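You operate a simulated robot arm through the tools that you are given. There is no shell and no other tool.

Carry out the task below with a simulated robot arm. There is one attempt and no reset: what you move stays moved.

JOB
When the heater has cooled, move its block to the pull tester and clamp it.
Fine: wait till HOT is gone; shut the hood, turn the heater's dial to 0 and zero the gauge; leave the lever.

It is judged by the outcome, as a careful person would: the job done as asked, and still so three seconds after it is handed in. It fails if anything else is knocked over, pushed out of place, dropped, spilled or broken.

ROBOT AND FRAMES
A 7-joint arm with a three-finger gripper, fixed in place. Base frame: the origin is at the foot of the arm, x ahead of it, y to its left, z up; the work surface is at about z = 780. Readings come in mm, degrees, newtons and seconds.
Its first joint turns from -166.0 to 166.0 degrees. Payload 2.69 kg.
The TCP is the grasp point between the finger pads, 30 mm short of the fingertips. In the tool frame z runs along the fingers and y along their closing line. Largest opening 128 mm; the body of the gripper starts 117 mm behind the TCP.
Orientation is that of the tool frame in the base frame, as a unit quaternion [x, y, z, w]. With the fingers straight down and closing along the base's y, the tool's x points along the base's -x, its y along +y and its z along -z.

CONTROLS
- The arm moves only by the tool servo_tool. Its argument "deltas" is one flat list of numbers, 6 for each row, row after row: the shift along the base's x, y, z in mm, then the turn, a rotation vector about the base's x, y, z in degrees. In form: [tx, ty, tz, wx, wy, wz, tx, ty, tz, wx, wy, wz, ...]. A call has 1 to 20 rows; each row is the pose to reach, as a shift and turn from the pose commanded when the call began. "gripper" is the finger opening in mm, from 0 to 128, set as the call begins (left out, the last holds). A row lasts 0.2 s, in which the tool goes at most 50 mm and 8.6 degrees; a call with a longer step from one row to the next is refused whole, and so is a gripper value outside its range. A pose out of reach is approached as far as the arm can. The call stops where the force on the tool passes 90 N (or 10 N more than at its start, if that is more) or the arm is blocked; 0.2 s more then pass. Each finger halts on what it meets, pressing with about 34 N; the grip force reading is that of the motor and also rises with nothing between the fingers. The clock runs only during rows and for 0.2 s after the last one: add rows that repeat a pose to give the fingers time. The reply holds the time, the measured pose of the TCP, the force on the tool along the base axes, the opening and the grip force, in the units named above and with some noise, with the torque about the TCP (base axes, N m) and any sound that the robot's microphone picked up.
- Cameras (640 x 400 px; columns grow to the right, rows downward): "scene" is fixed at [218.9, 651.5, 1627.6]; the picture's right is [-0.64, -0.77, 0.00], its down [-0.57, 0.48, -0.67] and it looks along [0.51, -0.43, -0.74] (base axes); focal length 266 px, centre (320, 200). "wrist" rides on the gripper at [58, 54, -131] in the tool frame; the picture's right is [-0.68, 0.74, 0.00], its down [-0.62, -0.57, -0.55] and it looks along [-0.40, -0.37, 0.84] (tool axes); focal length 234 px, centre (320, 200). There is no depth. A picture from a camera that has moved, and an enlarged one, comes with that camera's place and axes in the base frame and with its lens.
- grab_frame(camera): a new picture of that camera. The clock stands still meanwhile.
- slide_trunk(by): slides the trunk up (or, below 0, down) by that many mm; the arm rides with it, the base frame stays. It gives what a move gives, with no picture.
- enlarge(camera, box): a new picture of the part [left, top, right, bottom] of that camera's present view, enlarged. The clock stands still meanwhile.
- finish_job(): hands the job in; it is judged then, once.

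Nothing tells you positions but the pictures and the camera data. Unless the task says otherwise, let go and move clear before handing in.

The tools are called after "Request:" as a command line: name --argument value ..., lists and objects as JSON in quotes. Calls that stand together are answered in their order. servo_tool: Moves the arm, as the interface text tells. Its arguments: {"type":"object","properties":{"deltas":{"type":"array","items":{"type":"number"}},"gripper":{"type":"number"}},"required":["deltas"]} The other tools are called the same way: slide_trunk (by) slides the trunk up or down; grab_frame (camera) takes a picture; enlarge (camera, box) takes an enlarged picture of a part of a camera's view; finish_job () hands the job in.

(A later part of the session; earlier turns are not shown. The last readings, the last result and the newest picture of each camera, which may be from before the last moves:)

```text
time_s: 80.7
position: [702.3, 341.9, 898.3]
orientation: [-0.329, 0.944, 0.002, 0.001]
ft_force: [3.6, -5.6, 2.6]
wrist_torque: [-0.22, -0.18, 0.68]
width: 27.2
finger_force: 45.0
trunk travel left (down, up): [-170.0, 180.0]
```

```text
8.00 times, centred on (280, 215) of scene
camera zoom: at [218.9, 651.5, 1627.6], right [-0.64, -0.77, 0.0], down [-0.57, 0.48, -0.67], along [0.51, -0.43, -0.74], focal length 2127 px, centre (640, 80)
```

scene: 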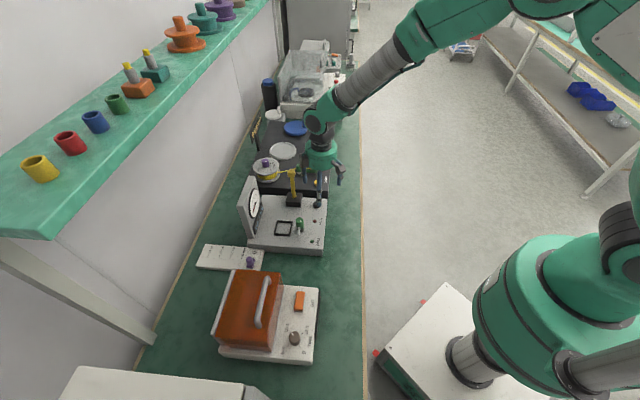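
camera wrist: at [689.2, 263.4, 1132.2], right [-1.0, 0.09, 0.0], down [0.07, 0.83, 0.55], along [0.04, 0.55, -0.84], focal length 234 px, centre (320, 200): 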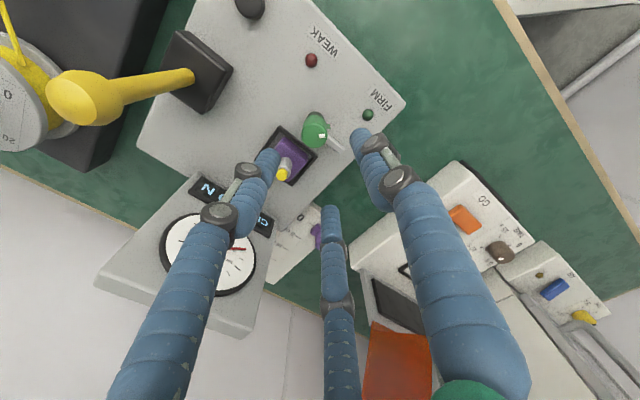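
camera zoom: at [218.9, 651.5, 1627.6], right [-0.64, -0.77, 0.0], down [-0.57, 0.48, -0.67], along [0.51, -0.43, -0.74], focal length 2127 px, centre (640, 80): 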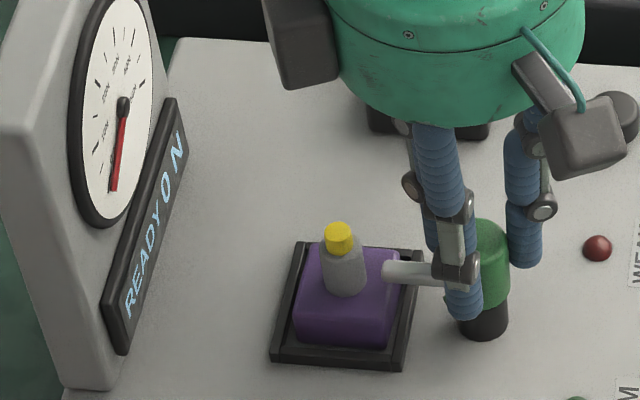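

The knob has reached its stop (0.7 N·m) with the arm square over the block and "READY 0 N" on the display. Releasing and rising straight up.

Request:
servo_tool --deltas '[0, 0, 0, 0, 0, 1.5, 0, 0, 0, 0, 0, 1.5]'

Request:
servo_tool --deltas '[0, 0, 0, 0, 0, 0, 0, 0, 0, 0, 0, 0, 0, 0, 0, 0, 0, 0]' --gripper 46

Request:
servo_tool --deltas '[0, 0, 15, 0, 0, 0, 0, 0, 45, 0, 0, 0, 0, 0, 85, 0, 0, 0, 0, 0, 125, 0, 0, 0, -10, -10, 160, 0, 0, 0]'

Request:
enlarge --camera "scene" --box '[240, 185, 330, 245]'

Request:
grab_frame --camera "scene"

```text
time_s: 81.3
position: [703.7, 341.8, 898.1]
orientation: [-0.342, 0.94, 0.002, 0.001]
ft_force: [2.0, -4.8, 1.8]
wrist_torque: [-0.05, -0.08, -0.02]
width: 27.5
finger_force: 45.1
trunk travel left (down, up): [-170.0, 180.0]
```

```text
time_s: 82.1
position: [701.4, 341.5, 898.3]
orientation: [-0.343, 0.939, 0.002, 0.0]
ft_force: [0.0, -0.6, -0.6]
wrist_torque: [-0.03, 0.01, 0.01]
width: 45.6
finger_force: 0.1
trunk travel left (down, up): [-170.0, 180.0]
```

```text
time_s: 83.3
position: [692.5, 332.4, 1059.3]
orientation: [-0.342, 0.94, 0.002, -0.001]
ft_force: [-0.5, -0.2, -0.9]
wrist_torque: [-0.03, -0.02, -0.02]
width: 45.8
finger_force: 0.1
trunk travel left (down, up): [-170.0, 180.0]
```

```text
6.67 times, centred on (285, 215) of scene
camera zoom: at [218.9, 651.5, 1627.6], right [-0.64, -0.77, 0.0], down [-0.57, 0.48, -0.67], along [0.51, -0.43, -0.74], focal length 1772 px, centre (553, 100)
```

zoom: 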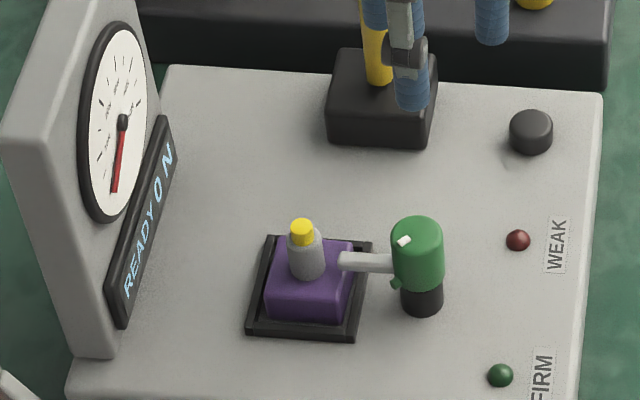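

```text
taken
```

scene: 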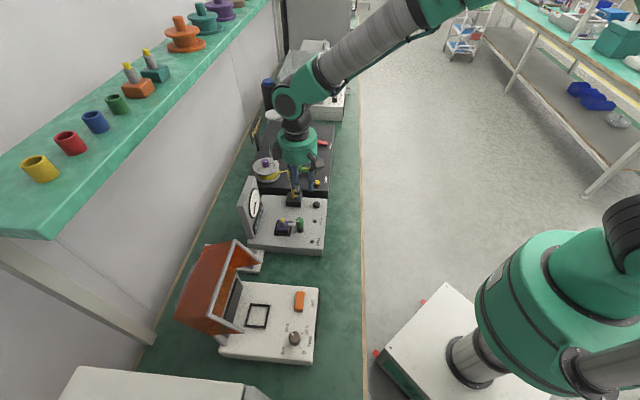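

Clamp holds with "READY 0 N" and the block seated; the yellow lever is untouched. Next the heater dial: I'll move above it to measure it and check the tall neighbouring unit for clearance.

Request:
servo_tool --deltas '[-35, 30, 10, 0, 0, 0, -70, 61, 10, 0, 0, 0, -105, 92, 10, 0, 0, 0, -140, 123, 10, 0, 0, 0, -175, 154, 10, 0, 0, 0, -210, 185, 10, 0, 0, 0, -245, 216, 10, 0, 0, 0, -275, 242, 0, 0, 0, 0, -275, 242, -20, 0, 0, 0]' --gripper 128

Request:
grab_frame --camera "wrist"

Request:
grab_frame --camera "scene"

```text
time_s: 85.3
position: [418.1, 575.7, 1037.2]
orientation: [-0.343, 0.939, 0.002, 0.0]
ft_force: [-0.4, -0.6, 0.1]
wrist_torque: [-0.04, -0.05, 0.03]
width: 128.0
finger_force: 0.0
trunk travel left (down, up): [-170.0, 180.0]
```

```text
taken
camera wrist: at [336.5, 577.5, 1170.1], right [0.05, 1.0, 0.0], down [0.84, -0.04, 0.55], along [0.55, -0.02, -0.84], focal length 234 px, centre (320, 200)
```

wrist: 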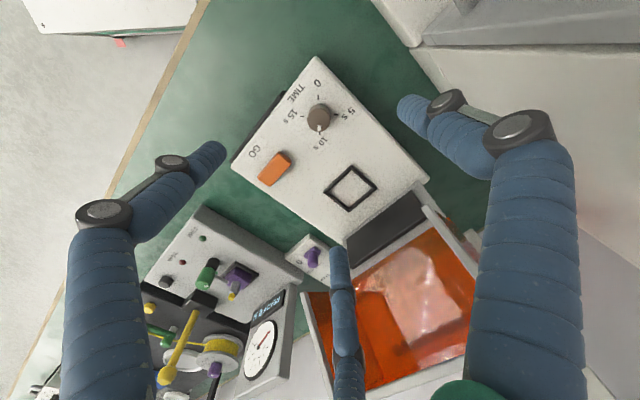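

```text
taken
```

scene: 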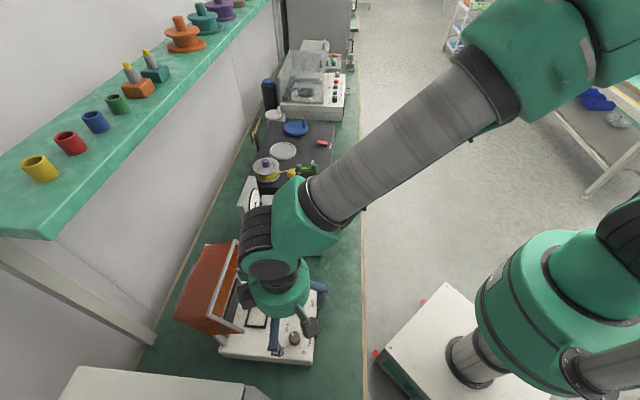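

Request:
enlarge --camera "wrist" --box '[270, 70, 370, 160]'

Request:
enlarge --camera "scene" --box '[270, 310, 330, 365]'

```text
4.44 times, centred on (320, 115) of wrist
camera zoom: at [336.5, 577.5, 1170.1], right [0.05, 1.0, 0.0], down [0.84, -0.04, 0.55], along [0.55, -0.02, -0.84], focal length 1041 px, centre (320, 578)
```

zoom: 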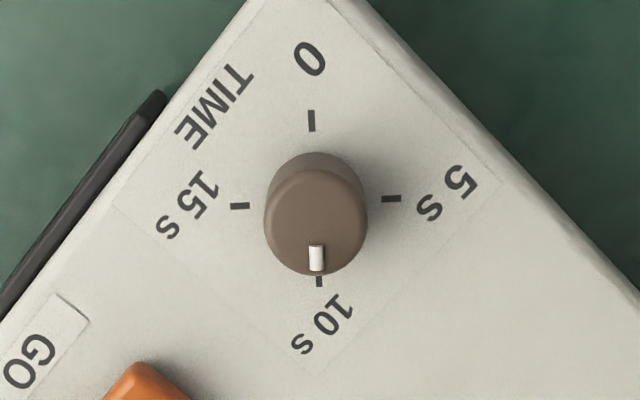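

```text
7.27 times, centred on (300, 338) of scene
camera zoom: at [218.9, 651.5, 1627.6], right [-0.64, -0.77, 0.0], down [-0.57, 0.48, -0.67], along [0.51, -0.43, -0.74], focal length 1934 px, centre (466, -800)
```

zoom: 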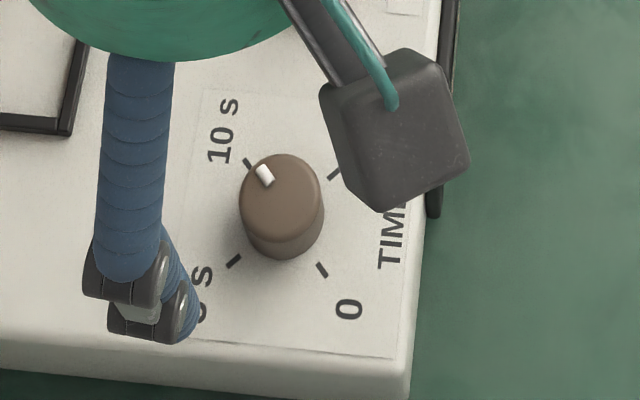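

The dial is clear: pointer at 10 s, and 0 is 180° counter-clockwise from there (10 → 5 → 0). Its axis is near (416, 573). The neighbouring box is far enough away, so I'll turn the tool to a safe angle and come down over the dial.

Request:
servo_tool --deltas '[-0.5, -1, -15, 0, 0, 7, -1.5, -2.5, -45, 0, 0, 14, -1.5, -2.5, -80, 0, 0, 20, -1.5, -2.5, -110, 0, 0, 20, -1.5, -2.5, -130, 0, 0, 20]' --gripper 48

Request:
enlarge --camera "wrist" --box '[240, 90, 400, 220]'

Request:
enlarge --camera "scene" --box '[210, 260, 340, 370]'

```text
time_s: 86.5
position: [416.7, 571.3, 908.7]
orientation: [-0.499, 0.866, 0.002, -0.001]
ft_force: [0.0, -0.3, -0.4]
wrist_torque: [0.02, 0.02, -0.01]
width: 48.1
finger_force: 0.0
trunk travel left (down, up): [-170.0, 180.0]
```

```text
3.08 times, centred on (320, 155) of wrist
camera zoom: at [340.2, 546.3, 1040.9], right [-0.3, 0.95, 0.0], down [0.8, 0.25, 0.55], along [0.52, 0.17, -0.84], focal length 720 px, centre (320, 338)
```

zoom: 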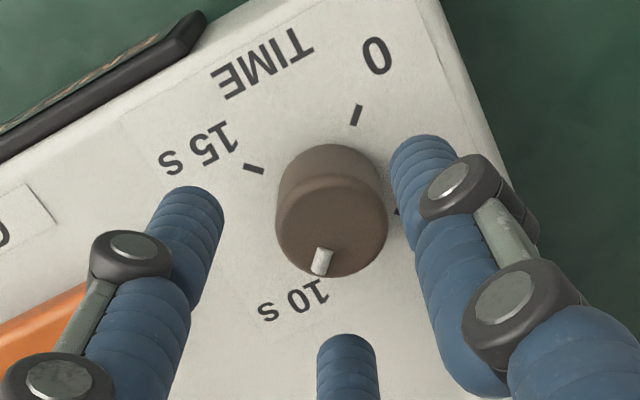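

```text
3.64 times, centred on (275, 315) of scene
camera zoom: at [218.9, 651.5, 1627.6], right [-0.64, -0.77, 0.0], down [-0.57, 0.48, -0.67], along [0.51, -0.43, -0.74], focal length 967 px, centre (484, -218)
```

zoom: 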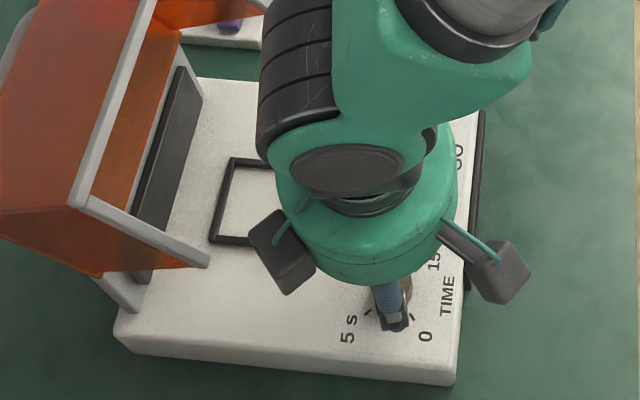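

The dial is about 3 mm off to the right in the view; correcting while descending around it.

Request:
servo_tool --deltas '[0.3, 3.4, -8, 0, 0, 0, 0.3, 3.4, -20, 0, 0, 0, 0.3, 3.4, -30, 0, 0, 0, 0.3, 3.4, -38, 0, 0, 0]'

Request:
enlarge --camera "wrist" --box '[240, 90, 400, 220]'

```text
time_s: 87.5
position: [417.6, 576.0, 870.6]
orientation: [-0.5, 0.866, 0.002, -0.001]
ft_force: [-0.6, -0.5, -0.1]
wrist_torque: [0.01, -0.02, -0.01]
width: 48.0
finger_force: 0.0
trunk travel left (down, up): [-170.0, 180.0]
```

```text
3.08 times, centred on (320, 155) of wrist
camera zoom: at [339.7, 549.8, 1002.7], right [-0.3, 0.95, 0.0], down [0.8, 0.25, 0.55], along [0.52, 0.17, -0.84], focal length 720 px, centre (320, 338)
```

zoom: 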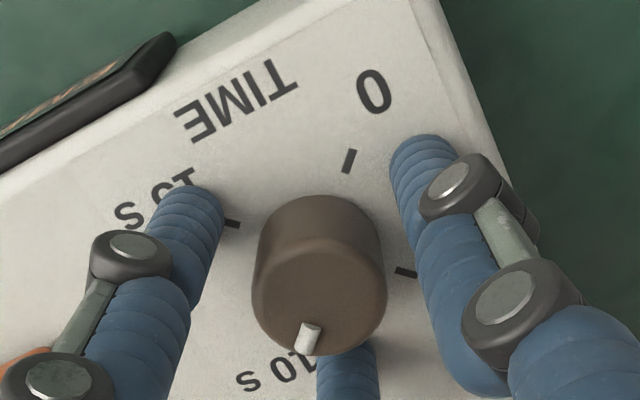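

Centred on the dial now. Gripping and turning it counter-clockwise toward 5.

Request:
servo_tool --deltas '[0, 0, 0, 0, 0, 0, 0, 0, 0, 0, 0, 0, 0, 0, 0, 0, 0, 0]' --gripper 0

Request:
servo_tool --deltas '[0, 0, 0, 0, 0, 6, 0, 0, 0, 0, 0, 13, 0, 0, 0, 0, 0, 20]'

Request:
enlarge --camera "wrist" --box '[240, 90, 400, 220]'

```text
time_s: 88.3
position: [415.1, 572.5, 871.2]
orientation: [-0.5, 0.866, 0.002, 0.0]
ft_force: [-4.4, 0.3, -1.1]
wrist_torque: [0.08, 0.12, -0.02]
width: 29.4
finger_force: 44.8
trunk travel left (down, up): [-170.0, 180.0]
```

```text
time_s: 89.1
position: [416.5, 574.0, 870.6]
orientation: [-0.643, 0.766, 0.001, -0.001]
ft_force: [-4.2, -2.6, -2.7]
wrist_torque: [-0.05, 0.07, -0.03]
width: 29.6
finger_force: 45.4
trunk travel left (down, up): [-170.0, 180.0]
```

```text
3.08 times, centred on (320, 155) of wrist
camera zoom: at [352.2, 525.3, 1002.7], right [-0.61, 0.79, 0.0], down [0.67, 0.51, 0.55], along [0.43, 0.33, -0.84], focal length 720 px, centre (320, 338)
```

zoom: 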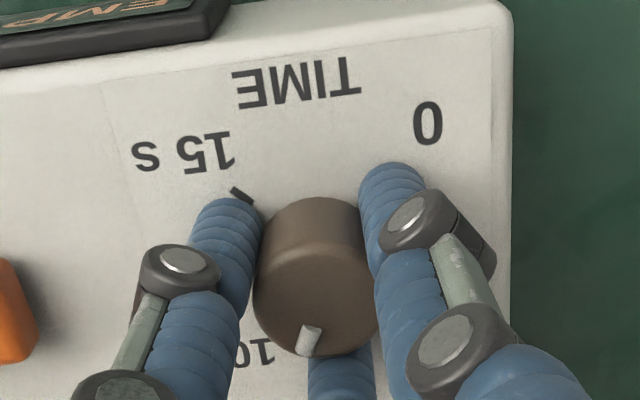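

The dial turns with the fingers. Continuing to a full 90° (the 5 mark).

Request:
servo_tool --deltas '[0, 0, 0, 0, 0, 8, 0, 0, 0, 0, 0, 16, 0, 0, 0, 0, 0, 24, 0, 0, 0, 0, 0, 32, 0, 0, 0, 0, 0, 40, 0, 0, 0, 0, 0, 48, 0, 0, 0, 0, 0, 56, 0, 0, 0, 0, 0, 64, 0, 0, 0, 0, 0, 70]'

Request:
enlarge --camera "wrist" --box '[240, 90, 400, 220]'

Request:
enlarge --camera "scene" --box '[210, 260, 340, 370]'

```text
time_s: 91.1
position: [414.5, 574.3, 869.9]
orientation: [0.966, -0.258, -0.001, 0.002]
ft_force: [-6.0, -6.5, -5.4]
wrist_torque: [-0.04, 0.1, -0.05]
width: 29.5
finger_force: 44.7
trunk travel left (down, up): [-170.0, 180.0]
```

```text
3.08 times, centred on (320, 155) of wrist
camera zoom: at [439.1, 498.5, 1002.7], right [-0.95, -0.3, 0.0], down [-0.25, 0.8, 0.55], along [-0.17, 0.52, -0.84], focal length 720 px, centre (320, 338)
```

zoom: 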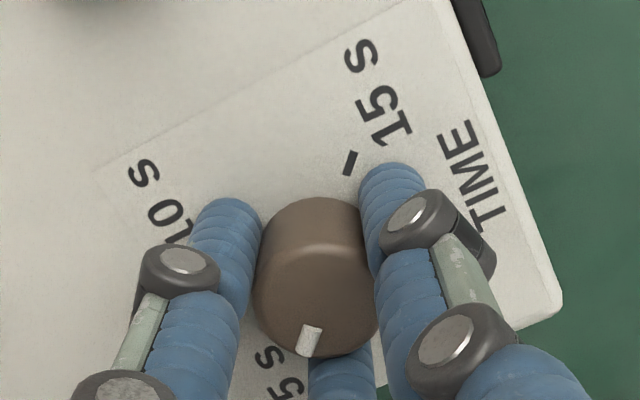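

```text
3.64 times, centred on (275, 315) of scene
camera zoom: at [218.9, 651.5, 1627.6], right [-0.64, -0.77, 0.0], down [-0.57, 0.48, -0.67], along [0.51, -0.43, -0.74], focal length 967 px, centre (484, -218)
```

zoom: 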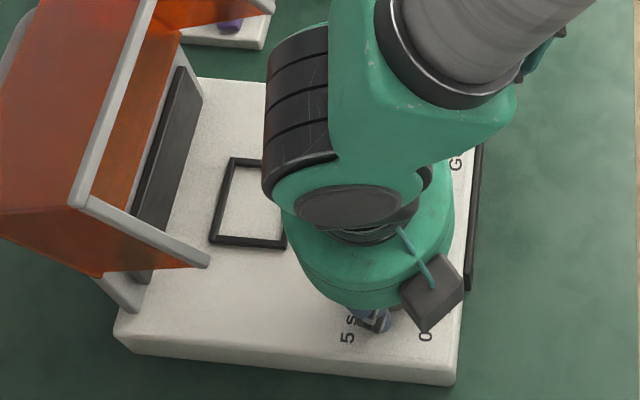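

The pointer is now at 5 s. I'll release, lift, rotate the hand back 90°, and regrip for the second quarter turn.

Request:
servo_tool --deltas '[0, 0, 0, 0, 0, 0, 0, 0, 0, 0, 0, 0, 0, 0, 0, 0, 0, 0]' --gripper 48

Request:
servo_tool --deltas '[0, 0, 15, 0, 0, 0, 0, 0, 35, 0, 0, 0, 0, 0, 50, 0, 0, -8, 0, 0, 50, 0, 0, -16, 0, 0, 50, 0, 0, -24, 0, 0, 50, 0, 0, -32, 0, 0, 50, 0, 0, -40, 0, 0, 50, 0, 0, -48, 0, 0, 50, 0, 0, -56, 0, 0, 50, 0, 0, -64, 0, 0, 50, 0, 0, -72, 0, 0, 50, 0, 0, -80, 0, 0, 50, 0, 0, -88, 0, 0, 50, 0, 0, -90, 0, 0, 50, 0, 0, -90]'

Request:
enlarge --camera "wrist" --box '[240, 90, 400, 220]'

```text
time_s: 91.9
position: [415.7, 575.7, 870.7]
orientation: [0.966, -0.259, -0.001, 0.002]
ft_force: [0.2, -0.9, -0.5]
wrist_torque: [0.04, 0.02, 0.02]
width: 48.0
finger_force: 0.0
trunk travel left (down, up): [-170.0, 180.0]
```

```text
time_s: 95.1
position: [417.1, 574.6, 919.9]
orientation: [-0.499, 0.867, 0.002, 0.0]
ft_force: [-0.3, 0.0, -0.8]
wrist_torque: [-0.01, 0.01, 0.01]
width: 48.2
finger_force: 0.2
trunk travel left (down, up): [-170.0, 180.0]
```

```text
3.08 times, centred on (320, 155) of wrist
camera zoom: at [339.8, 550.3, 1052.7], right [-0.3, 0.95, 0.0], down [0.8, 0.25, 0.55], along [0.52, 0.17, -0.84], focal length 720 px, centre (320, 338)
```

zoom: 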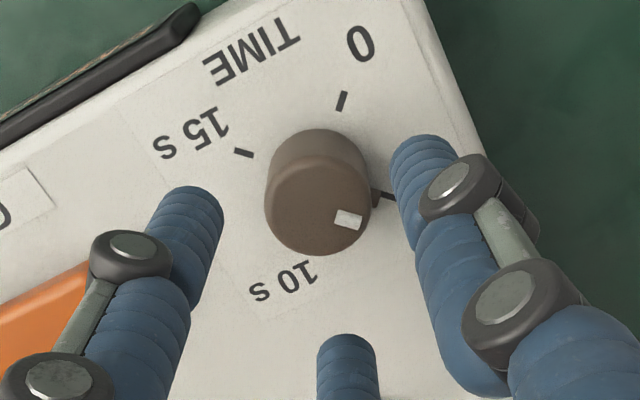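

Pointer is at 5. Going back down, regripping and turning the remaining quarter to 0.

Request:
servo_tool --deltas '[0, 0, -15, 0, 0, 0, 0, 0, -35, 0, 0, 0, 0, 0, -50, 0, 0, 0, 0, 0, -50, 0, 0, 0]'

Request:
servo_tool --deltas '[0, 0, 0, 0, 0, 0, 0, 0, 0, 0, 0, 0, 0, 0, 0, 0, 0, 0]' --gripper 0

Request:
servo_tool --deltas '[0, 0, 0, 0, 0, 8, 0, 0, 0, 0, 0, 16, 0, 0, 0, 0, 0, 24, 0, 0, 0, 0, 0, 32, 0, 0, 0, 0, 0, 40, 0, 0, 0, 0, 0, 48, 0, 0, 0, 0, 0, 56, 0, 0, 0, 0, 0, 64, 0, 0, 0, 0, 0, 72, 0, 0, 0, 0, 0, 80]'

Request:
enlarge --camera "wrist" --box '[240, 90, 400, 220]'

```text
time_s: 96.1
position: [416.6, 574.9, 871.4]
orientation: [-0.5, 0.866, 0.003, 0.0]
ft_force: [-0.2, 0.8, 0.0]
wrist_torque: [0.01, 0.0, 0.02]
width: 47.9
finger_force: 0.1
trunk travel left (down, up): [-170.0, 180.0]
```

```text
time_s: 96.9
position: [415.7, 573.8, 870.3]
orientation: [-0.5, 0.866, 0.001, -0.001]
ft_force: [-0.1, -10.1, -0.4]
wrist_torque: [-0.41, 0.0, -0.01]
width: 29.2
finger_force: 44.8
trunk travel left (down, up): [-170.0, 180.0]
```

```text
time_s: 99.1
position: [414.5, 574.1, 870.1]
orientation: [0.94, -0.34, -0.001, 0.001]
ft_force: [-1.1, -13.5, -5.0]
wrist_torque: [-0.4, 0.08, 0.0]
width: 29.0
finger_force: 44.9
trunk travel left (down, up): [-170.0, 180.0]
```

```text
3.08 times, centred on (320, 155) of wrist
camera zoom: at [425.6, 495.3, 1002.7], right [-0.99, -0.13, 0.0], down [-0.11, 0.83, 0.55], along [-0.07, 0.54, -0.84], focal length 720 px, centre (320, 338)
```

zoom: 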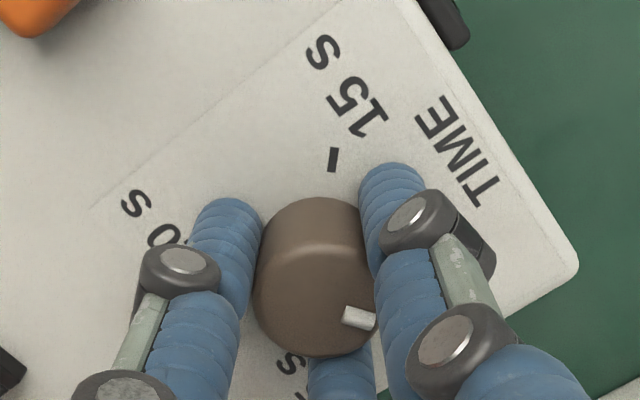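

Nearly there. I'll turn a bit further and look at the pointer against the 0 mark.

Request:
servo_tool --deltas '[0, 0, 0, 0, 0, 5, 0, 0, 0, 0, 0, 10, 0, 0, 0, 0, 0, 14]'

Request:
enlarge --camera "wrist" --box '[260, 110, 380, 210]'

Request:
enlarge --camera "scene" --box '[270, 310, 330, 365]'

```text
time_s: 99.9
position: [416.8, 574.4, 870.8]
orientation: [0.975, -0.224, -0.001, 0.001]
ft_force: [1.5, -15.2, -6.0]
wrist_torque: [-0.43, 0.0, -0.68]
width: 29.4
finger_force: 45.2
trunk travel left (down, up): [-170.0, 180.0]
```

```text
4.00 times, centred on (320, 160) of wrist
camera zoom: at [444.2, 500.3, 1002.7], right [-0.93, -0.37, 0.0], down [-0.3, 0.78, 0.55], along [-0.2, 0.51, -0.84], focal length 937 px, centre (320, 360)
```

zoom: 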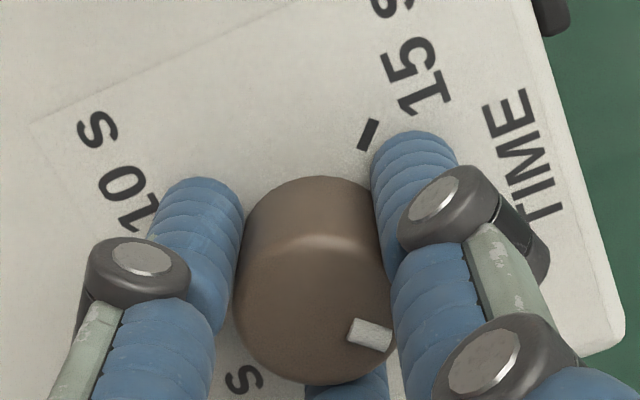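

```text
7.27 times, centred on (300, 338) of scene
camera zoom: at [218.9, 651.5, 1627.6], right [-0.64, -0.77, 0.0], down [-0.57, 0.48, -0.67], along [0.51, -0.43, -0.74], focal length 1934 px, centre (466, -800)
```

zoom: 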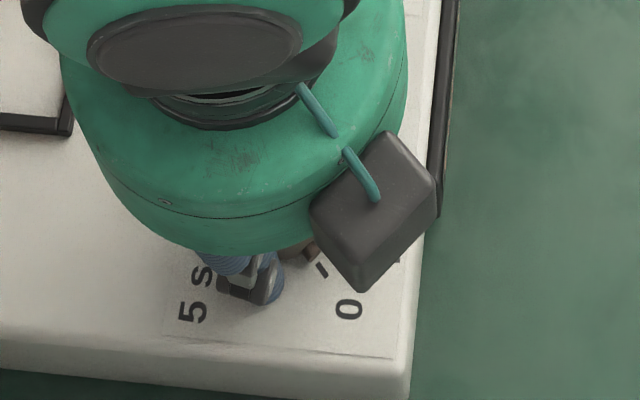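

A firm stop was reached (0.68 N·m). I'll release, rise, and check the pointer.

Request:
servo_tool --deltas '[0, 0, 0, 0, 0, 0, 0, 0, 0, 0, 0, 0, 0, 0, 0, 0, 0, 0]' --gripper 50

Request:
servo_tool --deltas '[0, 0, 15, 0, 0, 0, 0, 0, 40, 0, 0, 0, 0, 0, 80, 0, 0, 0, 0, 0, 120, 0, 0, 0, -25, -25, 140, 0, 0, 0]'

Request:
grab_frame --camera "wrist"

Request:
enlarge --camera "scene" --box '[270, 310, 330, 365]'

```text
time_s: 100.7
position: [416.6, 575.6, 871.4]
orientation: [0.974, -0.226, -0.001, 0.002]
ft_force: [-0.6, 0.2, -0.3]
wrist_torque: [0.0, 0.02, -0.03]
width: 49.9
finger_force: 0.1
trunk travel left (down, up): [-170.0, 180.0]
```

```text
time_s: 101.9
position: [390.9, 549.4, 1010.3]
orientation: [0.974, -0.224, -0.002, 0.002]
ft_force: [0.1, 0.0, 0.6]
wrist_torque: [-0.02, 0.02, -0.04]
width: 49.9
finger_force: 0.1
trunk travel left (down, up): [-170.0, 180.0]
```

```text
taken
camera wrist: at [419.4, 475.9, 1142.4], right [-0.93, -0.36, 0.0], down [-0.3, 0.78, 0.55], along [-0.2, 0.51, -0.84], focal length 234 px, centre (320, 200)
```

wrist: 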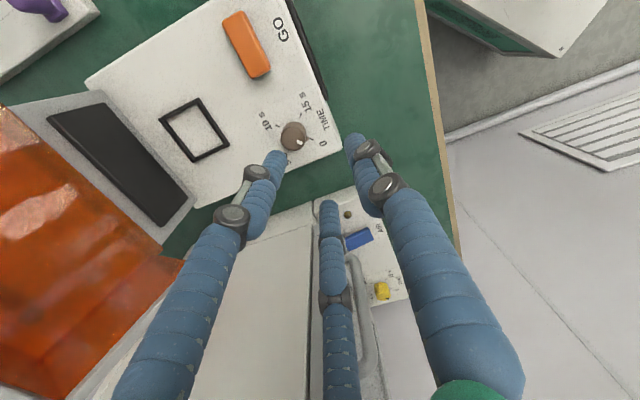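

```text
7.27 times, centred on (300, 338) of scene
camera zoom: at [218.9, 651.5, 1627.6], right [-0.64, -0.77, 0.0], down [-0.57, 0.48, -0.67], along [0.51, -0.43, -0.74], focal length 1934 px, centre (466, -800)
```

zoom: 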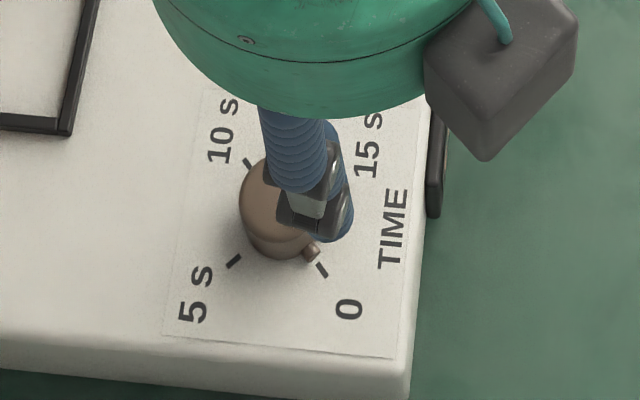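

Request:
enlarge --camera "wrist" --box '[245, 85, 345, 175]'

```text
4.44 times, centred on (295, 130) of wrist
camera zoom: at [419.4, 475.9, 1142.4], right [-0.93, -0.36, 0.0], down [-0.3, 0.78, 0.55], along [-0.2, 0.51, -0.84], focal length 1041 px, centre (431, 511)
```

zoom: 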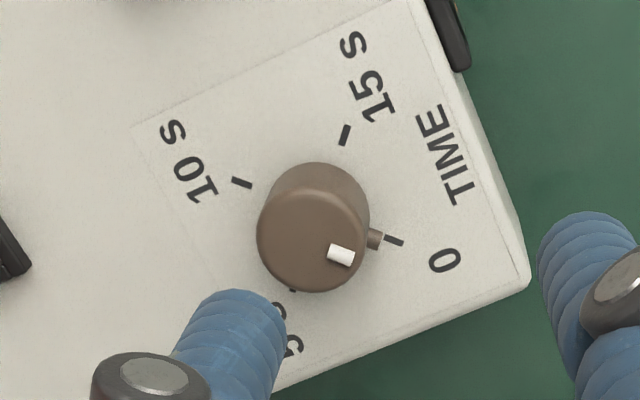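

The dial nub and pointer are exactly on 0. Now the hood: I'll close the fingers, go above the raised front panel, and roll it forward from its upper side.

Request:
servo_tool --deltas '[0, 0, 40, 0, 0, -8, 0, 0, 80, 0, 0, -16, 0, 0, 120, 0, 0, -24, 10, 5, 145, 0, 0, -32, 25, 15, 145, 0, 0, -40, 45, 27, 145, 0, 0, -48, 65, 39, 145, 0, 0, -56, 85, 50, 145, 0, 0, -64, 105, 62, 145, 0, 0, -72, 125, 74, 145, 0, 0, -80, 145, 86, 145, 0, 0, -88, 160, 95, 145, 0, 0, -96, 172, 102, 145, 0, 0, -104, 180.4, 106.8, 142, 0, 0, -109]' --gripper 0

Request:
grab_frame --camera "wrist"

Request:
enlarge --camera "scene" --box '[150, 200, 340, 370]'

```text
time_s: 104.9
position: [572.3, 656.1, 1151.8]
orientation: [-0.381, 0.925, 0.002, 0.0]
ft_force: [0.4, 0.1, 0.0]
wrist_torque: [0.0, 0.01, 0.02]
width: 2.2
finger_force: 31.5
trunk travel left (down, up): [-170.0, 180.0]
```

```text
taken
camera wrist: at [491.8, 652.2, 1284.3], right [-0.04, 1.0, 0.0], down [0.84, 0.03, 0.55], along [0.55, 0.02, -0.84], focal length 234 px, centre (320, 200)
```

wrist: 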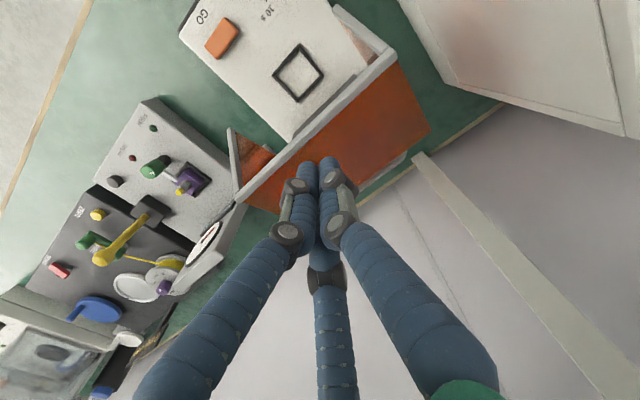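

```text
2.35 times, centred on (245, 285) of scene
camera zoom: at [218.9, 651.5, 1627.6], right [-0.64, -0.77, 0.0], down [-0.57, 0.48, -0.67], along [0.51, -0.43, -0.74], focal length 626 px, centre (496, 0)
```

zoom: 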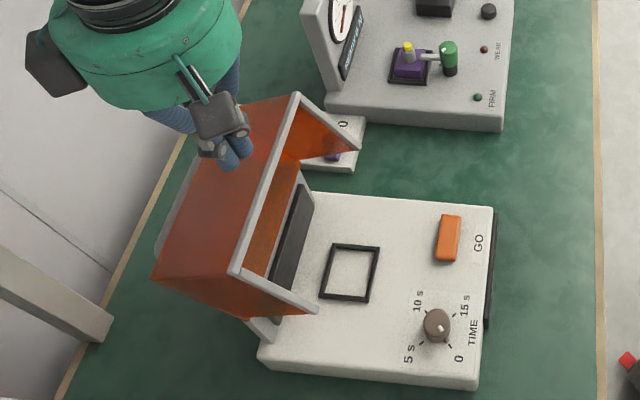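

The fingertips are over the raised front panel, just behind its rim. Lowering until I feel it.

Request:
servo_tool --deltas '[0, 0, -12, 0, 0, 0, 0, 0, -22, 0, 0, 0, 0, 0, -28, 0, 0, 0]'

Request:
servo_tool --deltas '[0, 0, -3, 0, 0, 0, 0, 0, -6, 0, 0, 0]'

Request:
enlarge --camera "scene" --box '[170, 210, 310, 340]'

```text
time_s: 105.7
position: [571.1, 656.4, 1124.1]
orientation: [-0.383, 0.924, 0.001, -0.001]
ft_force: [-0.2, 0.0, -0.5]
wrist_torque: [0.01, 0.03, -0.01]
width: 2.0
finger_force: 31.3
trunk travel left (down, up): [-170.0, 180.0]
```

```text
time_s: 106.3
position: [571.5, 656.8, 1119.6]
orientation: [-0.382, 0.924, 0.002, 0.0]
ft_force: [0.3, -0.1, 7.8]
wrist_torque: [-0.05, -0.01, 0.0]
width: 1.9
finger_force: 31.6
trunk travel left (down, up): [-170.0, 180.0]
```

```text
3.08 times, centred on (240, 275) of scene
camera zoom: at [218.9, 651.5, 1627.6], right [-0.64, -0.77, 0.0], down [-0.57, 0.48, -0.67], along [0.51, -0.43, -0.74], focal length 818 px, centre (566, -31)
```

zoom: 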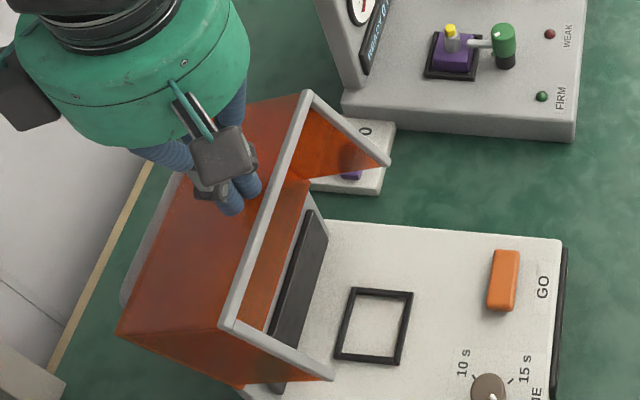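

Contact felt on the panel (8 N). Now I'll roll it forward along its arc.

Request:
servo_tool --deltas '[-5, -5, -2, 0, 0, 0, -9.9, -9.9, -4, 0, 0, 0, -14.5, -14.5, -5.7, 0, 0, 0, -19.1, -19.1, -7.5, 0, 0, 0, -23.5, -23.5, -9.7, 0, 0, 0, -27.9, -27.9, -12, 0, 0, 0]'

Request:
enlarge --camera "scene" --box '[170, 210, 310, 340]'

```text
time_s: 107.7
position: [542.7, 627.3, 1106.9]
orientation: [-0.382, 0.924, 0.001, -0.001]
ft_force: [0.1, 0.3, 0.6]
wrist_torque: [0.02, -0.01, 0.0]
width: 2.2
finger_force: 31.6
trunk travel left (down, up): [-170.0, 180.0]
```

```text
3.08 times, centred on (240, 275) of scene
camera zoom: at [218.9, 651.5, 1627.6], right [-0.64, -0.77, 0.0], down [-0.57, 0.48, -0.67], along [0.51, -0.43, -0.74], focal length 818 px, centre (566, -31)
```

zoom: 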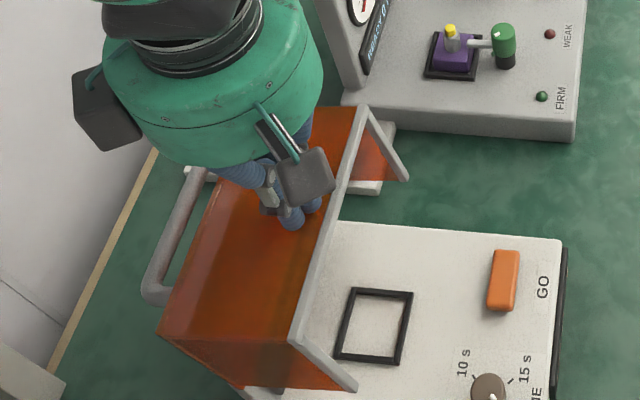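

Working well; the hood is back to about 97°. Continuing a bit further.

Request:
servo_tool --deltas '[-4.5, -4.5, -2.8, 0, 0, 0, -9, -9, -5.5, 0, 0, 0, -13, -13, -8.5, 0, 0, 0, -17.3, -17.3, -12, 0, 0, 0, -20, -20, -14.5, 0, 0, 0]'

Request:
enlarge --camera "scene" --box '[170, 210, 310, 340]'

```text
time_s: 108.9
position: [522.5, 608.1, 1092.8]
orientation: [-0.382, 0.924, 0.002, 0.0]
ft_force: [-0.8, -0.4, 5.4]
wrist_torque: [0.03, -0.03, -0.02]
width: 2.3
finger_force: 31.2
trunk travel left (down, up): [-170.0, 180.0]
```

```text
3.08 times, centred on (240, 275) of scene
camera zoom: at [218.9, 651.5, 1627.6], right [-0.64, -0.77, 0.0], down [-0.57, 0.48, -0.67], along [0.51, -0.43, -0.74], focal length 818 px, centre (566, -31)
```

zoom: 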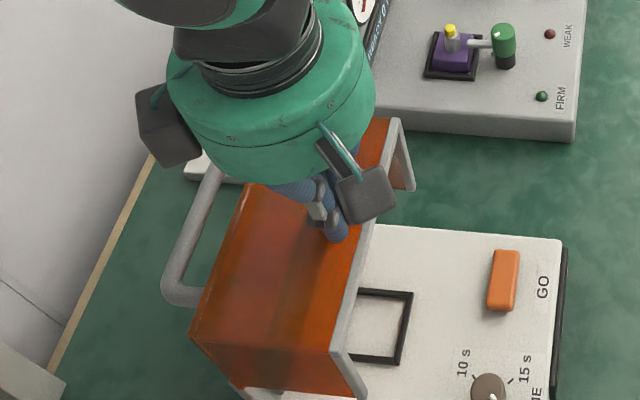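

The hood is at about 85° now. I'll lift off, turn the tool, and get above the handle to lower the hood under control.

Request:
servo_tool --deltas '[0, 0, 20, 0, 0, 0, 0, 0, 50, 0, 0, 8, 5, 5, 70, 0, 0, 16, 15, 15, 75, 0, 0, 24, 25, 25, 75, 0, 0, 32, 35, 35, 75, 0, 0, 40, 45, 45, 75, 0, 0, 48, 55, 55, 75, 0, 0, 56, 65, 65, 75, 0, 0, 64, 75, 75, 75, 0, 0, 72, 82, 82, 75, 0, 0, 80, 86, 85.2, 70, 0, 0, 87, 86, 85.2, 65, 0, 0, 90]'

Request:
servo_tool --deltas '[0, 0, 0, 0, 0, 0, 0, 0, 0, 0, 0, 0]' --gripper 44

Request:
grab_frame --camera "wrist"

Request:
enlarge --camera "scene" --box '[150, 200, 310, 340]'

```text
time_s: 111.7
position: [609.2, 691.5, 1159.8]
orientation: [0.924, -0.382, -0.001, 0.0]
ft_force: [-11.0, -19.6, 11.7]
wrist_torque: [3.92, -2.43, -0.29]
width: 2.1
finger_force: 31.4
trunk travel left (down, up): [-170.0, 180.0]
```

```text
time_s: 112.3
position: [608.4, 693.0, 1159.4]
orientation: [0.924, -0.383, -0.002, 0.0]
ft_force: [-13.7, -15.7, 12.3]
wrist_torque: [3.25, -2.83, -0.11]
width: 44.2
finger_force: 0.0
trunk travel left (down, up): [-170.0, 180.0]
```

```text
taken
camera wrist: at [610.8, 612.7, 1291.6], right [-1.0, -0.04, 0.0], down [-0.03, 0.84, 0.55], along [-0.02, 0.55, -0.84], focal length 234 px, centre (320, 200)
```

wrist: 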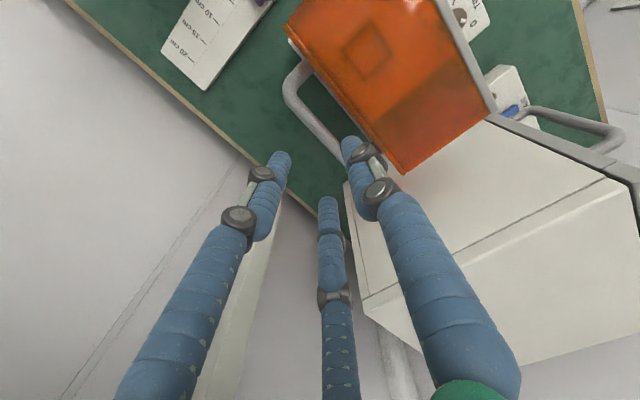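

```text
2.86 times, centred on (230, 270) of scene
camera zoom: at [218.9, 651.5, 1627.6], right [-0.64, -0.77, 0.0], down [-0.57, 0.48, -0.67], along [0.51, -0.43, -0.74], focal length 760 px, centre (577, 0)
```

zoom: 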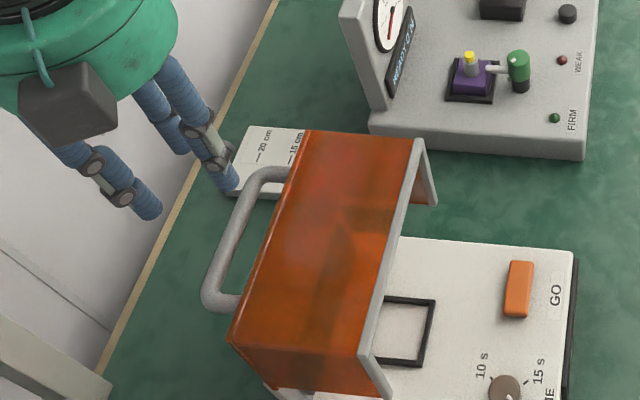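

The force readings show the hand is brushing the shelf edge above (z≈1330). I'll back away from it immediately and lower, then check the shelf items.

Request:
servo_tool --deltas '[-8, -8, 0, 0, 0, 0, -25, -25, -10, 0, 0, 0, -40, -40, -20, 0, 0, 0]'

Request:
enlarge --camera "scene" --box '[0, 0, 280, 240]'

Request:
grab_frame --camera "scene"

```text
time_s: 113.1
position: [570.0, 654.0, 1136.3]
orientation: [0.924, -0.383, -0.002, 0.001]
ft_force: [1.0, 0.3, -0.2]
wrist_torque: [0.0, 0.04, 0.0]
width: 43.9
finger_force: 0.1
trunk travel left (down, up): [-170.0, 180.0]
```

```text
1.67 times, centred on (140, 120) of scene
camera zoom: at [218.9, 651.5, 1627.6], right [-0.64, -0.77, 0.0], down [-0.57, 0.48, -0.67], along [0.51, -0.43, -0.74], focal length 443 px, centre (620, 333)
```

zoom: 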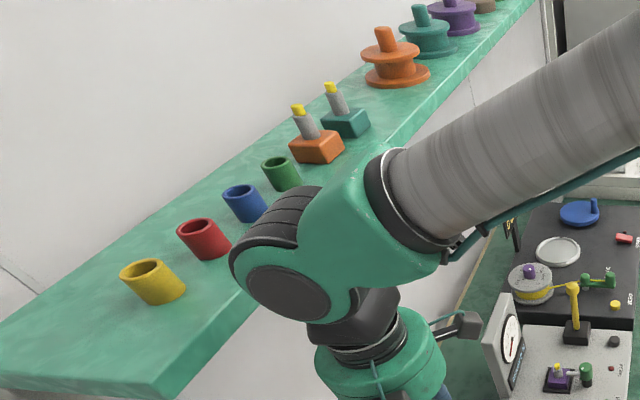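

```text
taken
```

scene: 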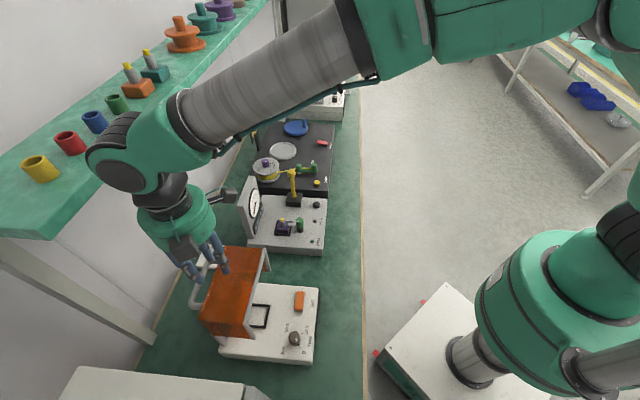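

Shelf items are all where they were, and the contact is gone. I'll approach the handle again but lower, keeping under the shelf.

Request:
servo_tool --deltas '[0, 0, -20, 0, 0, 0, 5, 5, -30, 0, 0, 0, 15, 15, -30, 0, 0, 0, 25, 25, -30, 0, 0, 0]'

Request:
servo_tool --deltas '[7, 7, -2, 0, 0, 0, 13, 13, -4, 0, 0, 0]'

Request:
grab_frame --camera "wrist"

Request:
enlarge --camera "scene" --box '[150, 200, 310, 340]'

```text
time_s: 114.1
position: [594.5, 678.1, 1107.4]
orientation: [0.924, -0.382, -0.001, 0.001]
ft_force: [0.1, -0.3, 0.4]
wrist_torque: [-0.02, 0.01, -0.01]
width: 43.9
finger_force: 0.0
trunk travel left (down, up): [-170.0, 180.0]
```

```text
time_s: 114.7
position: [608.0, 691.7, 1103.9]
orientation: [0.923, -0.384, -0.001, 0.002]
ft_force: [0.1, 0.1, -0.8]
wrist_torque: [0.0, 0.02, 0.01]
width: 44.0
finger_force: 0.1
trunk travel left (down, up): [-170.0, 180.0]
```

```text
taken
camera wrist: at [610.4, 611.9, 1234.5], right [-1.0, -0.04, 0.0], down [-0.03, 0.84, 0.55], along [-0.03, 0.55, -0.84], focal length 234 px, centre (320, 200)
```

wrist: 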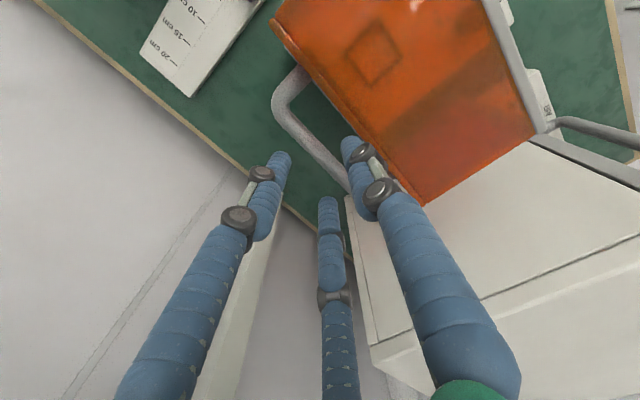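

```text
2.86 times, centred on (230, 270) of scene
camera zoom: at [218.9, 651.5, 1627.6], right [-0.64, -0.77, 0.0], down [-0.57, 0.48, -0.67], along [0.51, -0.43, -0.74], focal length 760 px, centre (577, 0)
```

zoom: 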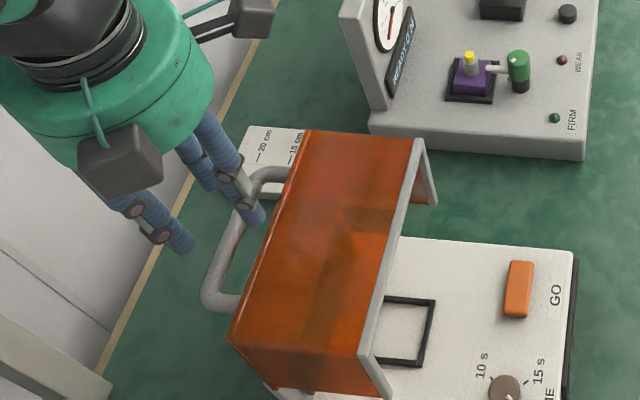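

The bar is between the fingers in the view; I'll shift 5 mm outward for clearance on both sides and lower onto it.

Request:
servo_tool --deltas '[3.5, 3.5, -5, 0, 0, 0, 3.5, 3.5, -20, 0, 0, 0, 3.5, 3.5, -35, 0, 0, 0]'

Request:
enlarge --camera "wrist" --box '[240, 80, 420, 230]'

Request:
enlarge --camera "scene" --box '[170, 220, 270, 310]'

```text
time_s: 115.5
position: [612.0, 695.7, 1067.4]
orientation: [0.924, -0.383, -0.001, 0.001]
ft_force: [-0.3, 0.0, 0.9]
wrist_torque: [0.0, -0.01, 0.02]
width: 43.9
finger_force: 0.1
trunk travel left (down, up): [-170.0, 180.0]
```

```text
2.67 times, centred on (330, 155) of wrist
camera zoom: at [613.9, 615.3, 1199.8], right [-1.0, -0.04, 0.0], down [-0.03, 0.84, 0.55], along [-0.03, 0.55, -0.84], focal length 624 px, centre (293, 320)
```

zoom: 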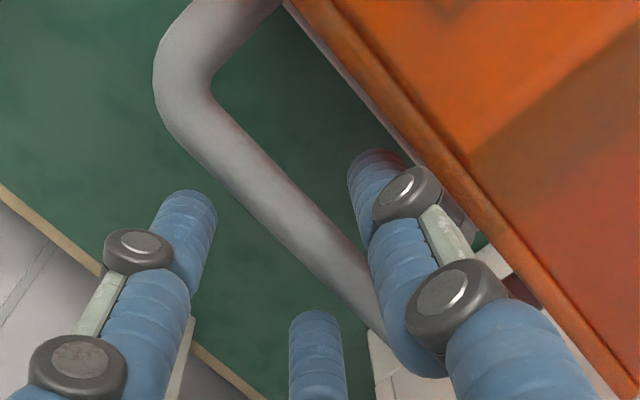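

```text
4.44 times, centred on (220, 265) of scene
camera zoom: at [218.9, 651.5, 1627.6], right [-0.64, -0.77, 0.0], down [-0.57, 0.48, -0.67], along [0.51, -0.43, -0.74], focal length 1182 px, centre (764, -89)
```

zoom: 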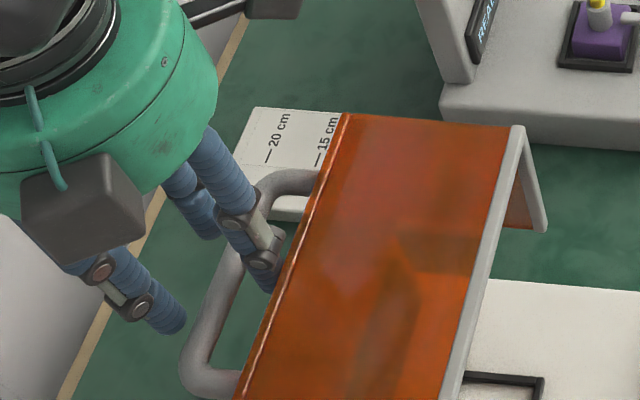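

The bar lies cleanly between thumb and the other two fingers. Lowering the last bit and gripping.

Request:
servo_tool --deltas '[-1.5, -1.5, -8, 0, 0, 0, -1.5, -1.5, -16, 0, 0, 0]'

Request:
servo_tool --deltas '[0, 0, 0, 0, 0, 0, 0, 0, 0, 0, 0, 0, 0, 0, 0, 0, 0, 0]' --gripper 0

Request:
enlarge --camera "scene" --box '[170, 220, 270, 310]'

```text
time_s: 116.1
position: [609.4, 693.5, 1051.4]
orientation: [0.924, -0.382, -0.002, 0.002]
ft_force: [-0.1, -0.3, 0.0]
wrist_torque: [0.02, -0.01, 0.03]
width: 44.2
finger_force: 0.1
trunk travel left (down, up): [-170.0, 180.0]
```

```text
time_s: 116.9
position: [609.2, 694.2, 1051.4]
orientation: [0.924, -0.383, -0.001, 0.002]
ft_force: [-0.9, -0.4, -0.6]
wrist_torque: [0.02, 0.01, 0.01]
width: 22.0
finger_force: 44.5
trunk travel left (down, up): [-170.0, 180.0]
```

```text
4.44 times, centred on (220, 265) of scene
camera zoom: at [218.9, 651.5, 1627.6], right [-0.64, -0.77, 0.0], down [-0.57, 0.48, -0.67], along [0.51, -0.43, -0.74], focal length 1182 px, centre (764, -89)
```

zoom: 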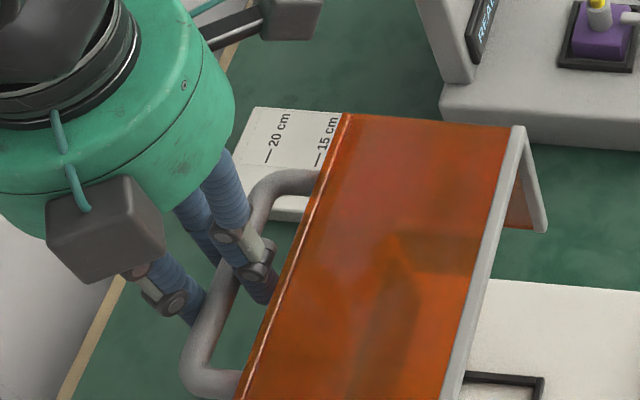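

Handle gripped firmly with no load. Now I'll lower the hood along the same arc in reverse.

Request:
servo_tool --deltas '[-5.3, -5.3, 1.9, 0, 0, 0, -10.7, -10.7, 3.3, 0, 0, 0, -16.1, -16.1, 4.2, 0, 0, 0, -21.5, -21.5, 4.5, 0, 0, 0]'

Request:
servo_tool --deltas '[-5.4, -5.4, -0.2, 0, 0, 0, -10.9, -10.9, -0.9, 0, 0, 0, -16.3, -16.3, -2.2, 0, 0, 0, -21.6, -21.6, -4, 0, 0, 0, -26.8, -26.8, -6.3, 0, 0, 0]'

Request:
enlarge --camera "scene" --box '[170, 210, 330, 350]'

```text
time_s: 117.9
position: [588.8, 671.7, 1056.8]
orientation: [0.924, -0.382, -0.001, 0.001]
ft_force: [1.7, -1.4, 4.1]
wrist_torque: [0.1, -0.1, 0.05]
width: 21.9
finger_force: 45.1
trunk travel left (down, up): [-170.0, 180.0]
```

```text
time_s: 119.1
position: [561.4, 645.9, 1049.4]
orientation: [0.924, -0.383, -0.002, 0.001]
ft_force: [0.3, -2.9, 4.8]
wrist_torque: [0.07, -0.05, 0.07]
width: 21.7
finger_force: 45.1
trunk travel left (down, up): [-170.0, 180.0]
```

```text
2.86 times, centred on (250, 280) of scene
camera zoom: at [218.9, 651.5, 1627.6], right [-0.64, -0.77, 0.0], down [-0.57, 0.48, -0.67], along [0.51, -0.43, -0.74], focal length 760 px, centre (520, -29)
```

zoom: 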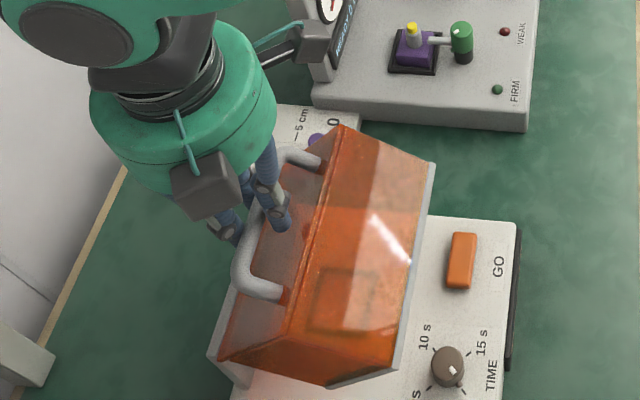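

Request:
servo_tool --deltas '[-5.1, -5.1, -2.9, 0, 0, 0, -10, -10, -6.2, 0, 0, 0, -14.7, -14.7, -10, 0, 0, 0, -19.3, -19.3, -14.2, 0, 0, 0, -23.6, -23.6, -18.9, 0, 0, 0, -27.7, -27.7, -24, 0, 0, 0]'

Request:
servo_tool --deltas '[-3.8, -3.8, -5.5, 0, 0, 0, -7.4, -7.4, -11.4, 0, 0, 0, -10.6, -10.6, -17.6, 0, 0, 0, -13.5, -13.5, -24.1, 0, 0, 0]'

Request:
enlarge --camera "scene" --box '[180, 220, 340, 370]'

```text
time_s: 120.5
position: [532.7, 618.0, 1024.7]
orientation: [0.924, -0.383, -0.002, 0.002]
ft_force: [1.7, -1.2, 2.5]
wrist_torque: [0.1, -0.06, 0.02]
width: 21.6
finger_force: 45.6
trunk travel left (down, up): [-170.0, 180.0]
```

```text
time_s: 121.5
position: [519.7, 603.2, 1000.8]
orientation: [0.924, -0.382, -0.002, 0.002]
ft_force: [1.4, 1.4, 1.2]
wrist_torque: [0.15, -0.09, 0.04]
width: 21.6
finger_force: 44.7
trunk travel left (down, up): [-170.0, 180.0]
```

```text
2.67 times, centred on (260, 295) of scene
camera zoom: at [218.9, 651.5, 1627.6], right [-0.64, -0.77, 0.0], down [-0.57, 0.48, -0.67], along [0.51, -0.43, -0.74], focal length 709 px, centre (480, -53)
```

zoom: 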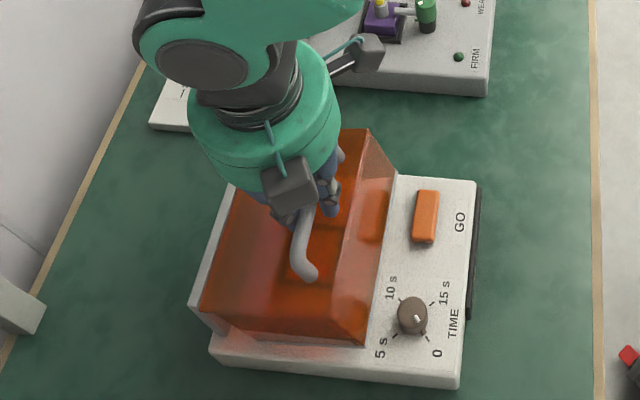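

Almost closed. Finishing the arc gently until it seats.

Request:
servo_tool --deltas '[-1.4, -1.4, -3.4, 0, 0, 0, -2.6, -2.6, -6.8, 0, 0, 0, -4, -4, -10.8, 0, 0, 0]'

Request:
servo_tool --deltas '[-0.6, -0.6, -2, 0, 0, 0, -1.2, -1.2, -4, 0, 0, 0]'

```text
time_s: 122.3
position: [516.2, 601.5, 991.1]
orientation: [0.924, -0.383, -0.001, 0.001]
ft_force: [-0.2, -0.9, 2.6]
wrist_torque: [0.18, -0.06, 0.02]
width: 21.5
finger_force: 44.8
trunk travel left (down, up): [-170.0, 180.0]
```

```text
time_s: 122.9
position: [515.6, 598.2, 987.7]
orientation: [0.924, -0.383, -0.002, 0.002]
ft_force: [-3.0, -0.9, 3.3]
wrist_torque: [0.08, -0.12, 0.04]
width: 21.2
finger_force: 44.9
trunk travel left (down, up): [-170.0, 180.0]
```

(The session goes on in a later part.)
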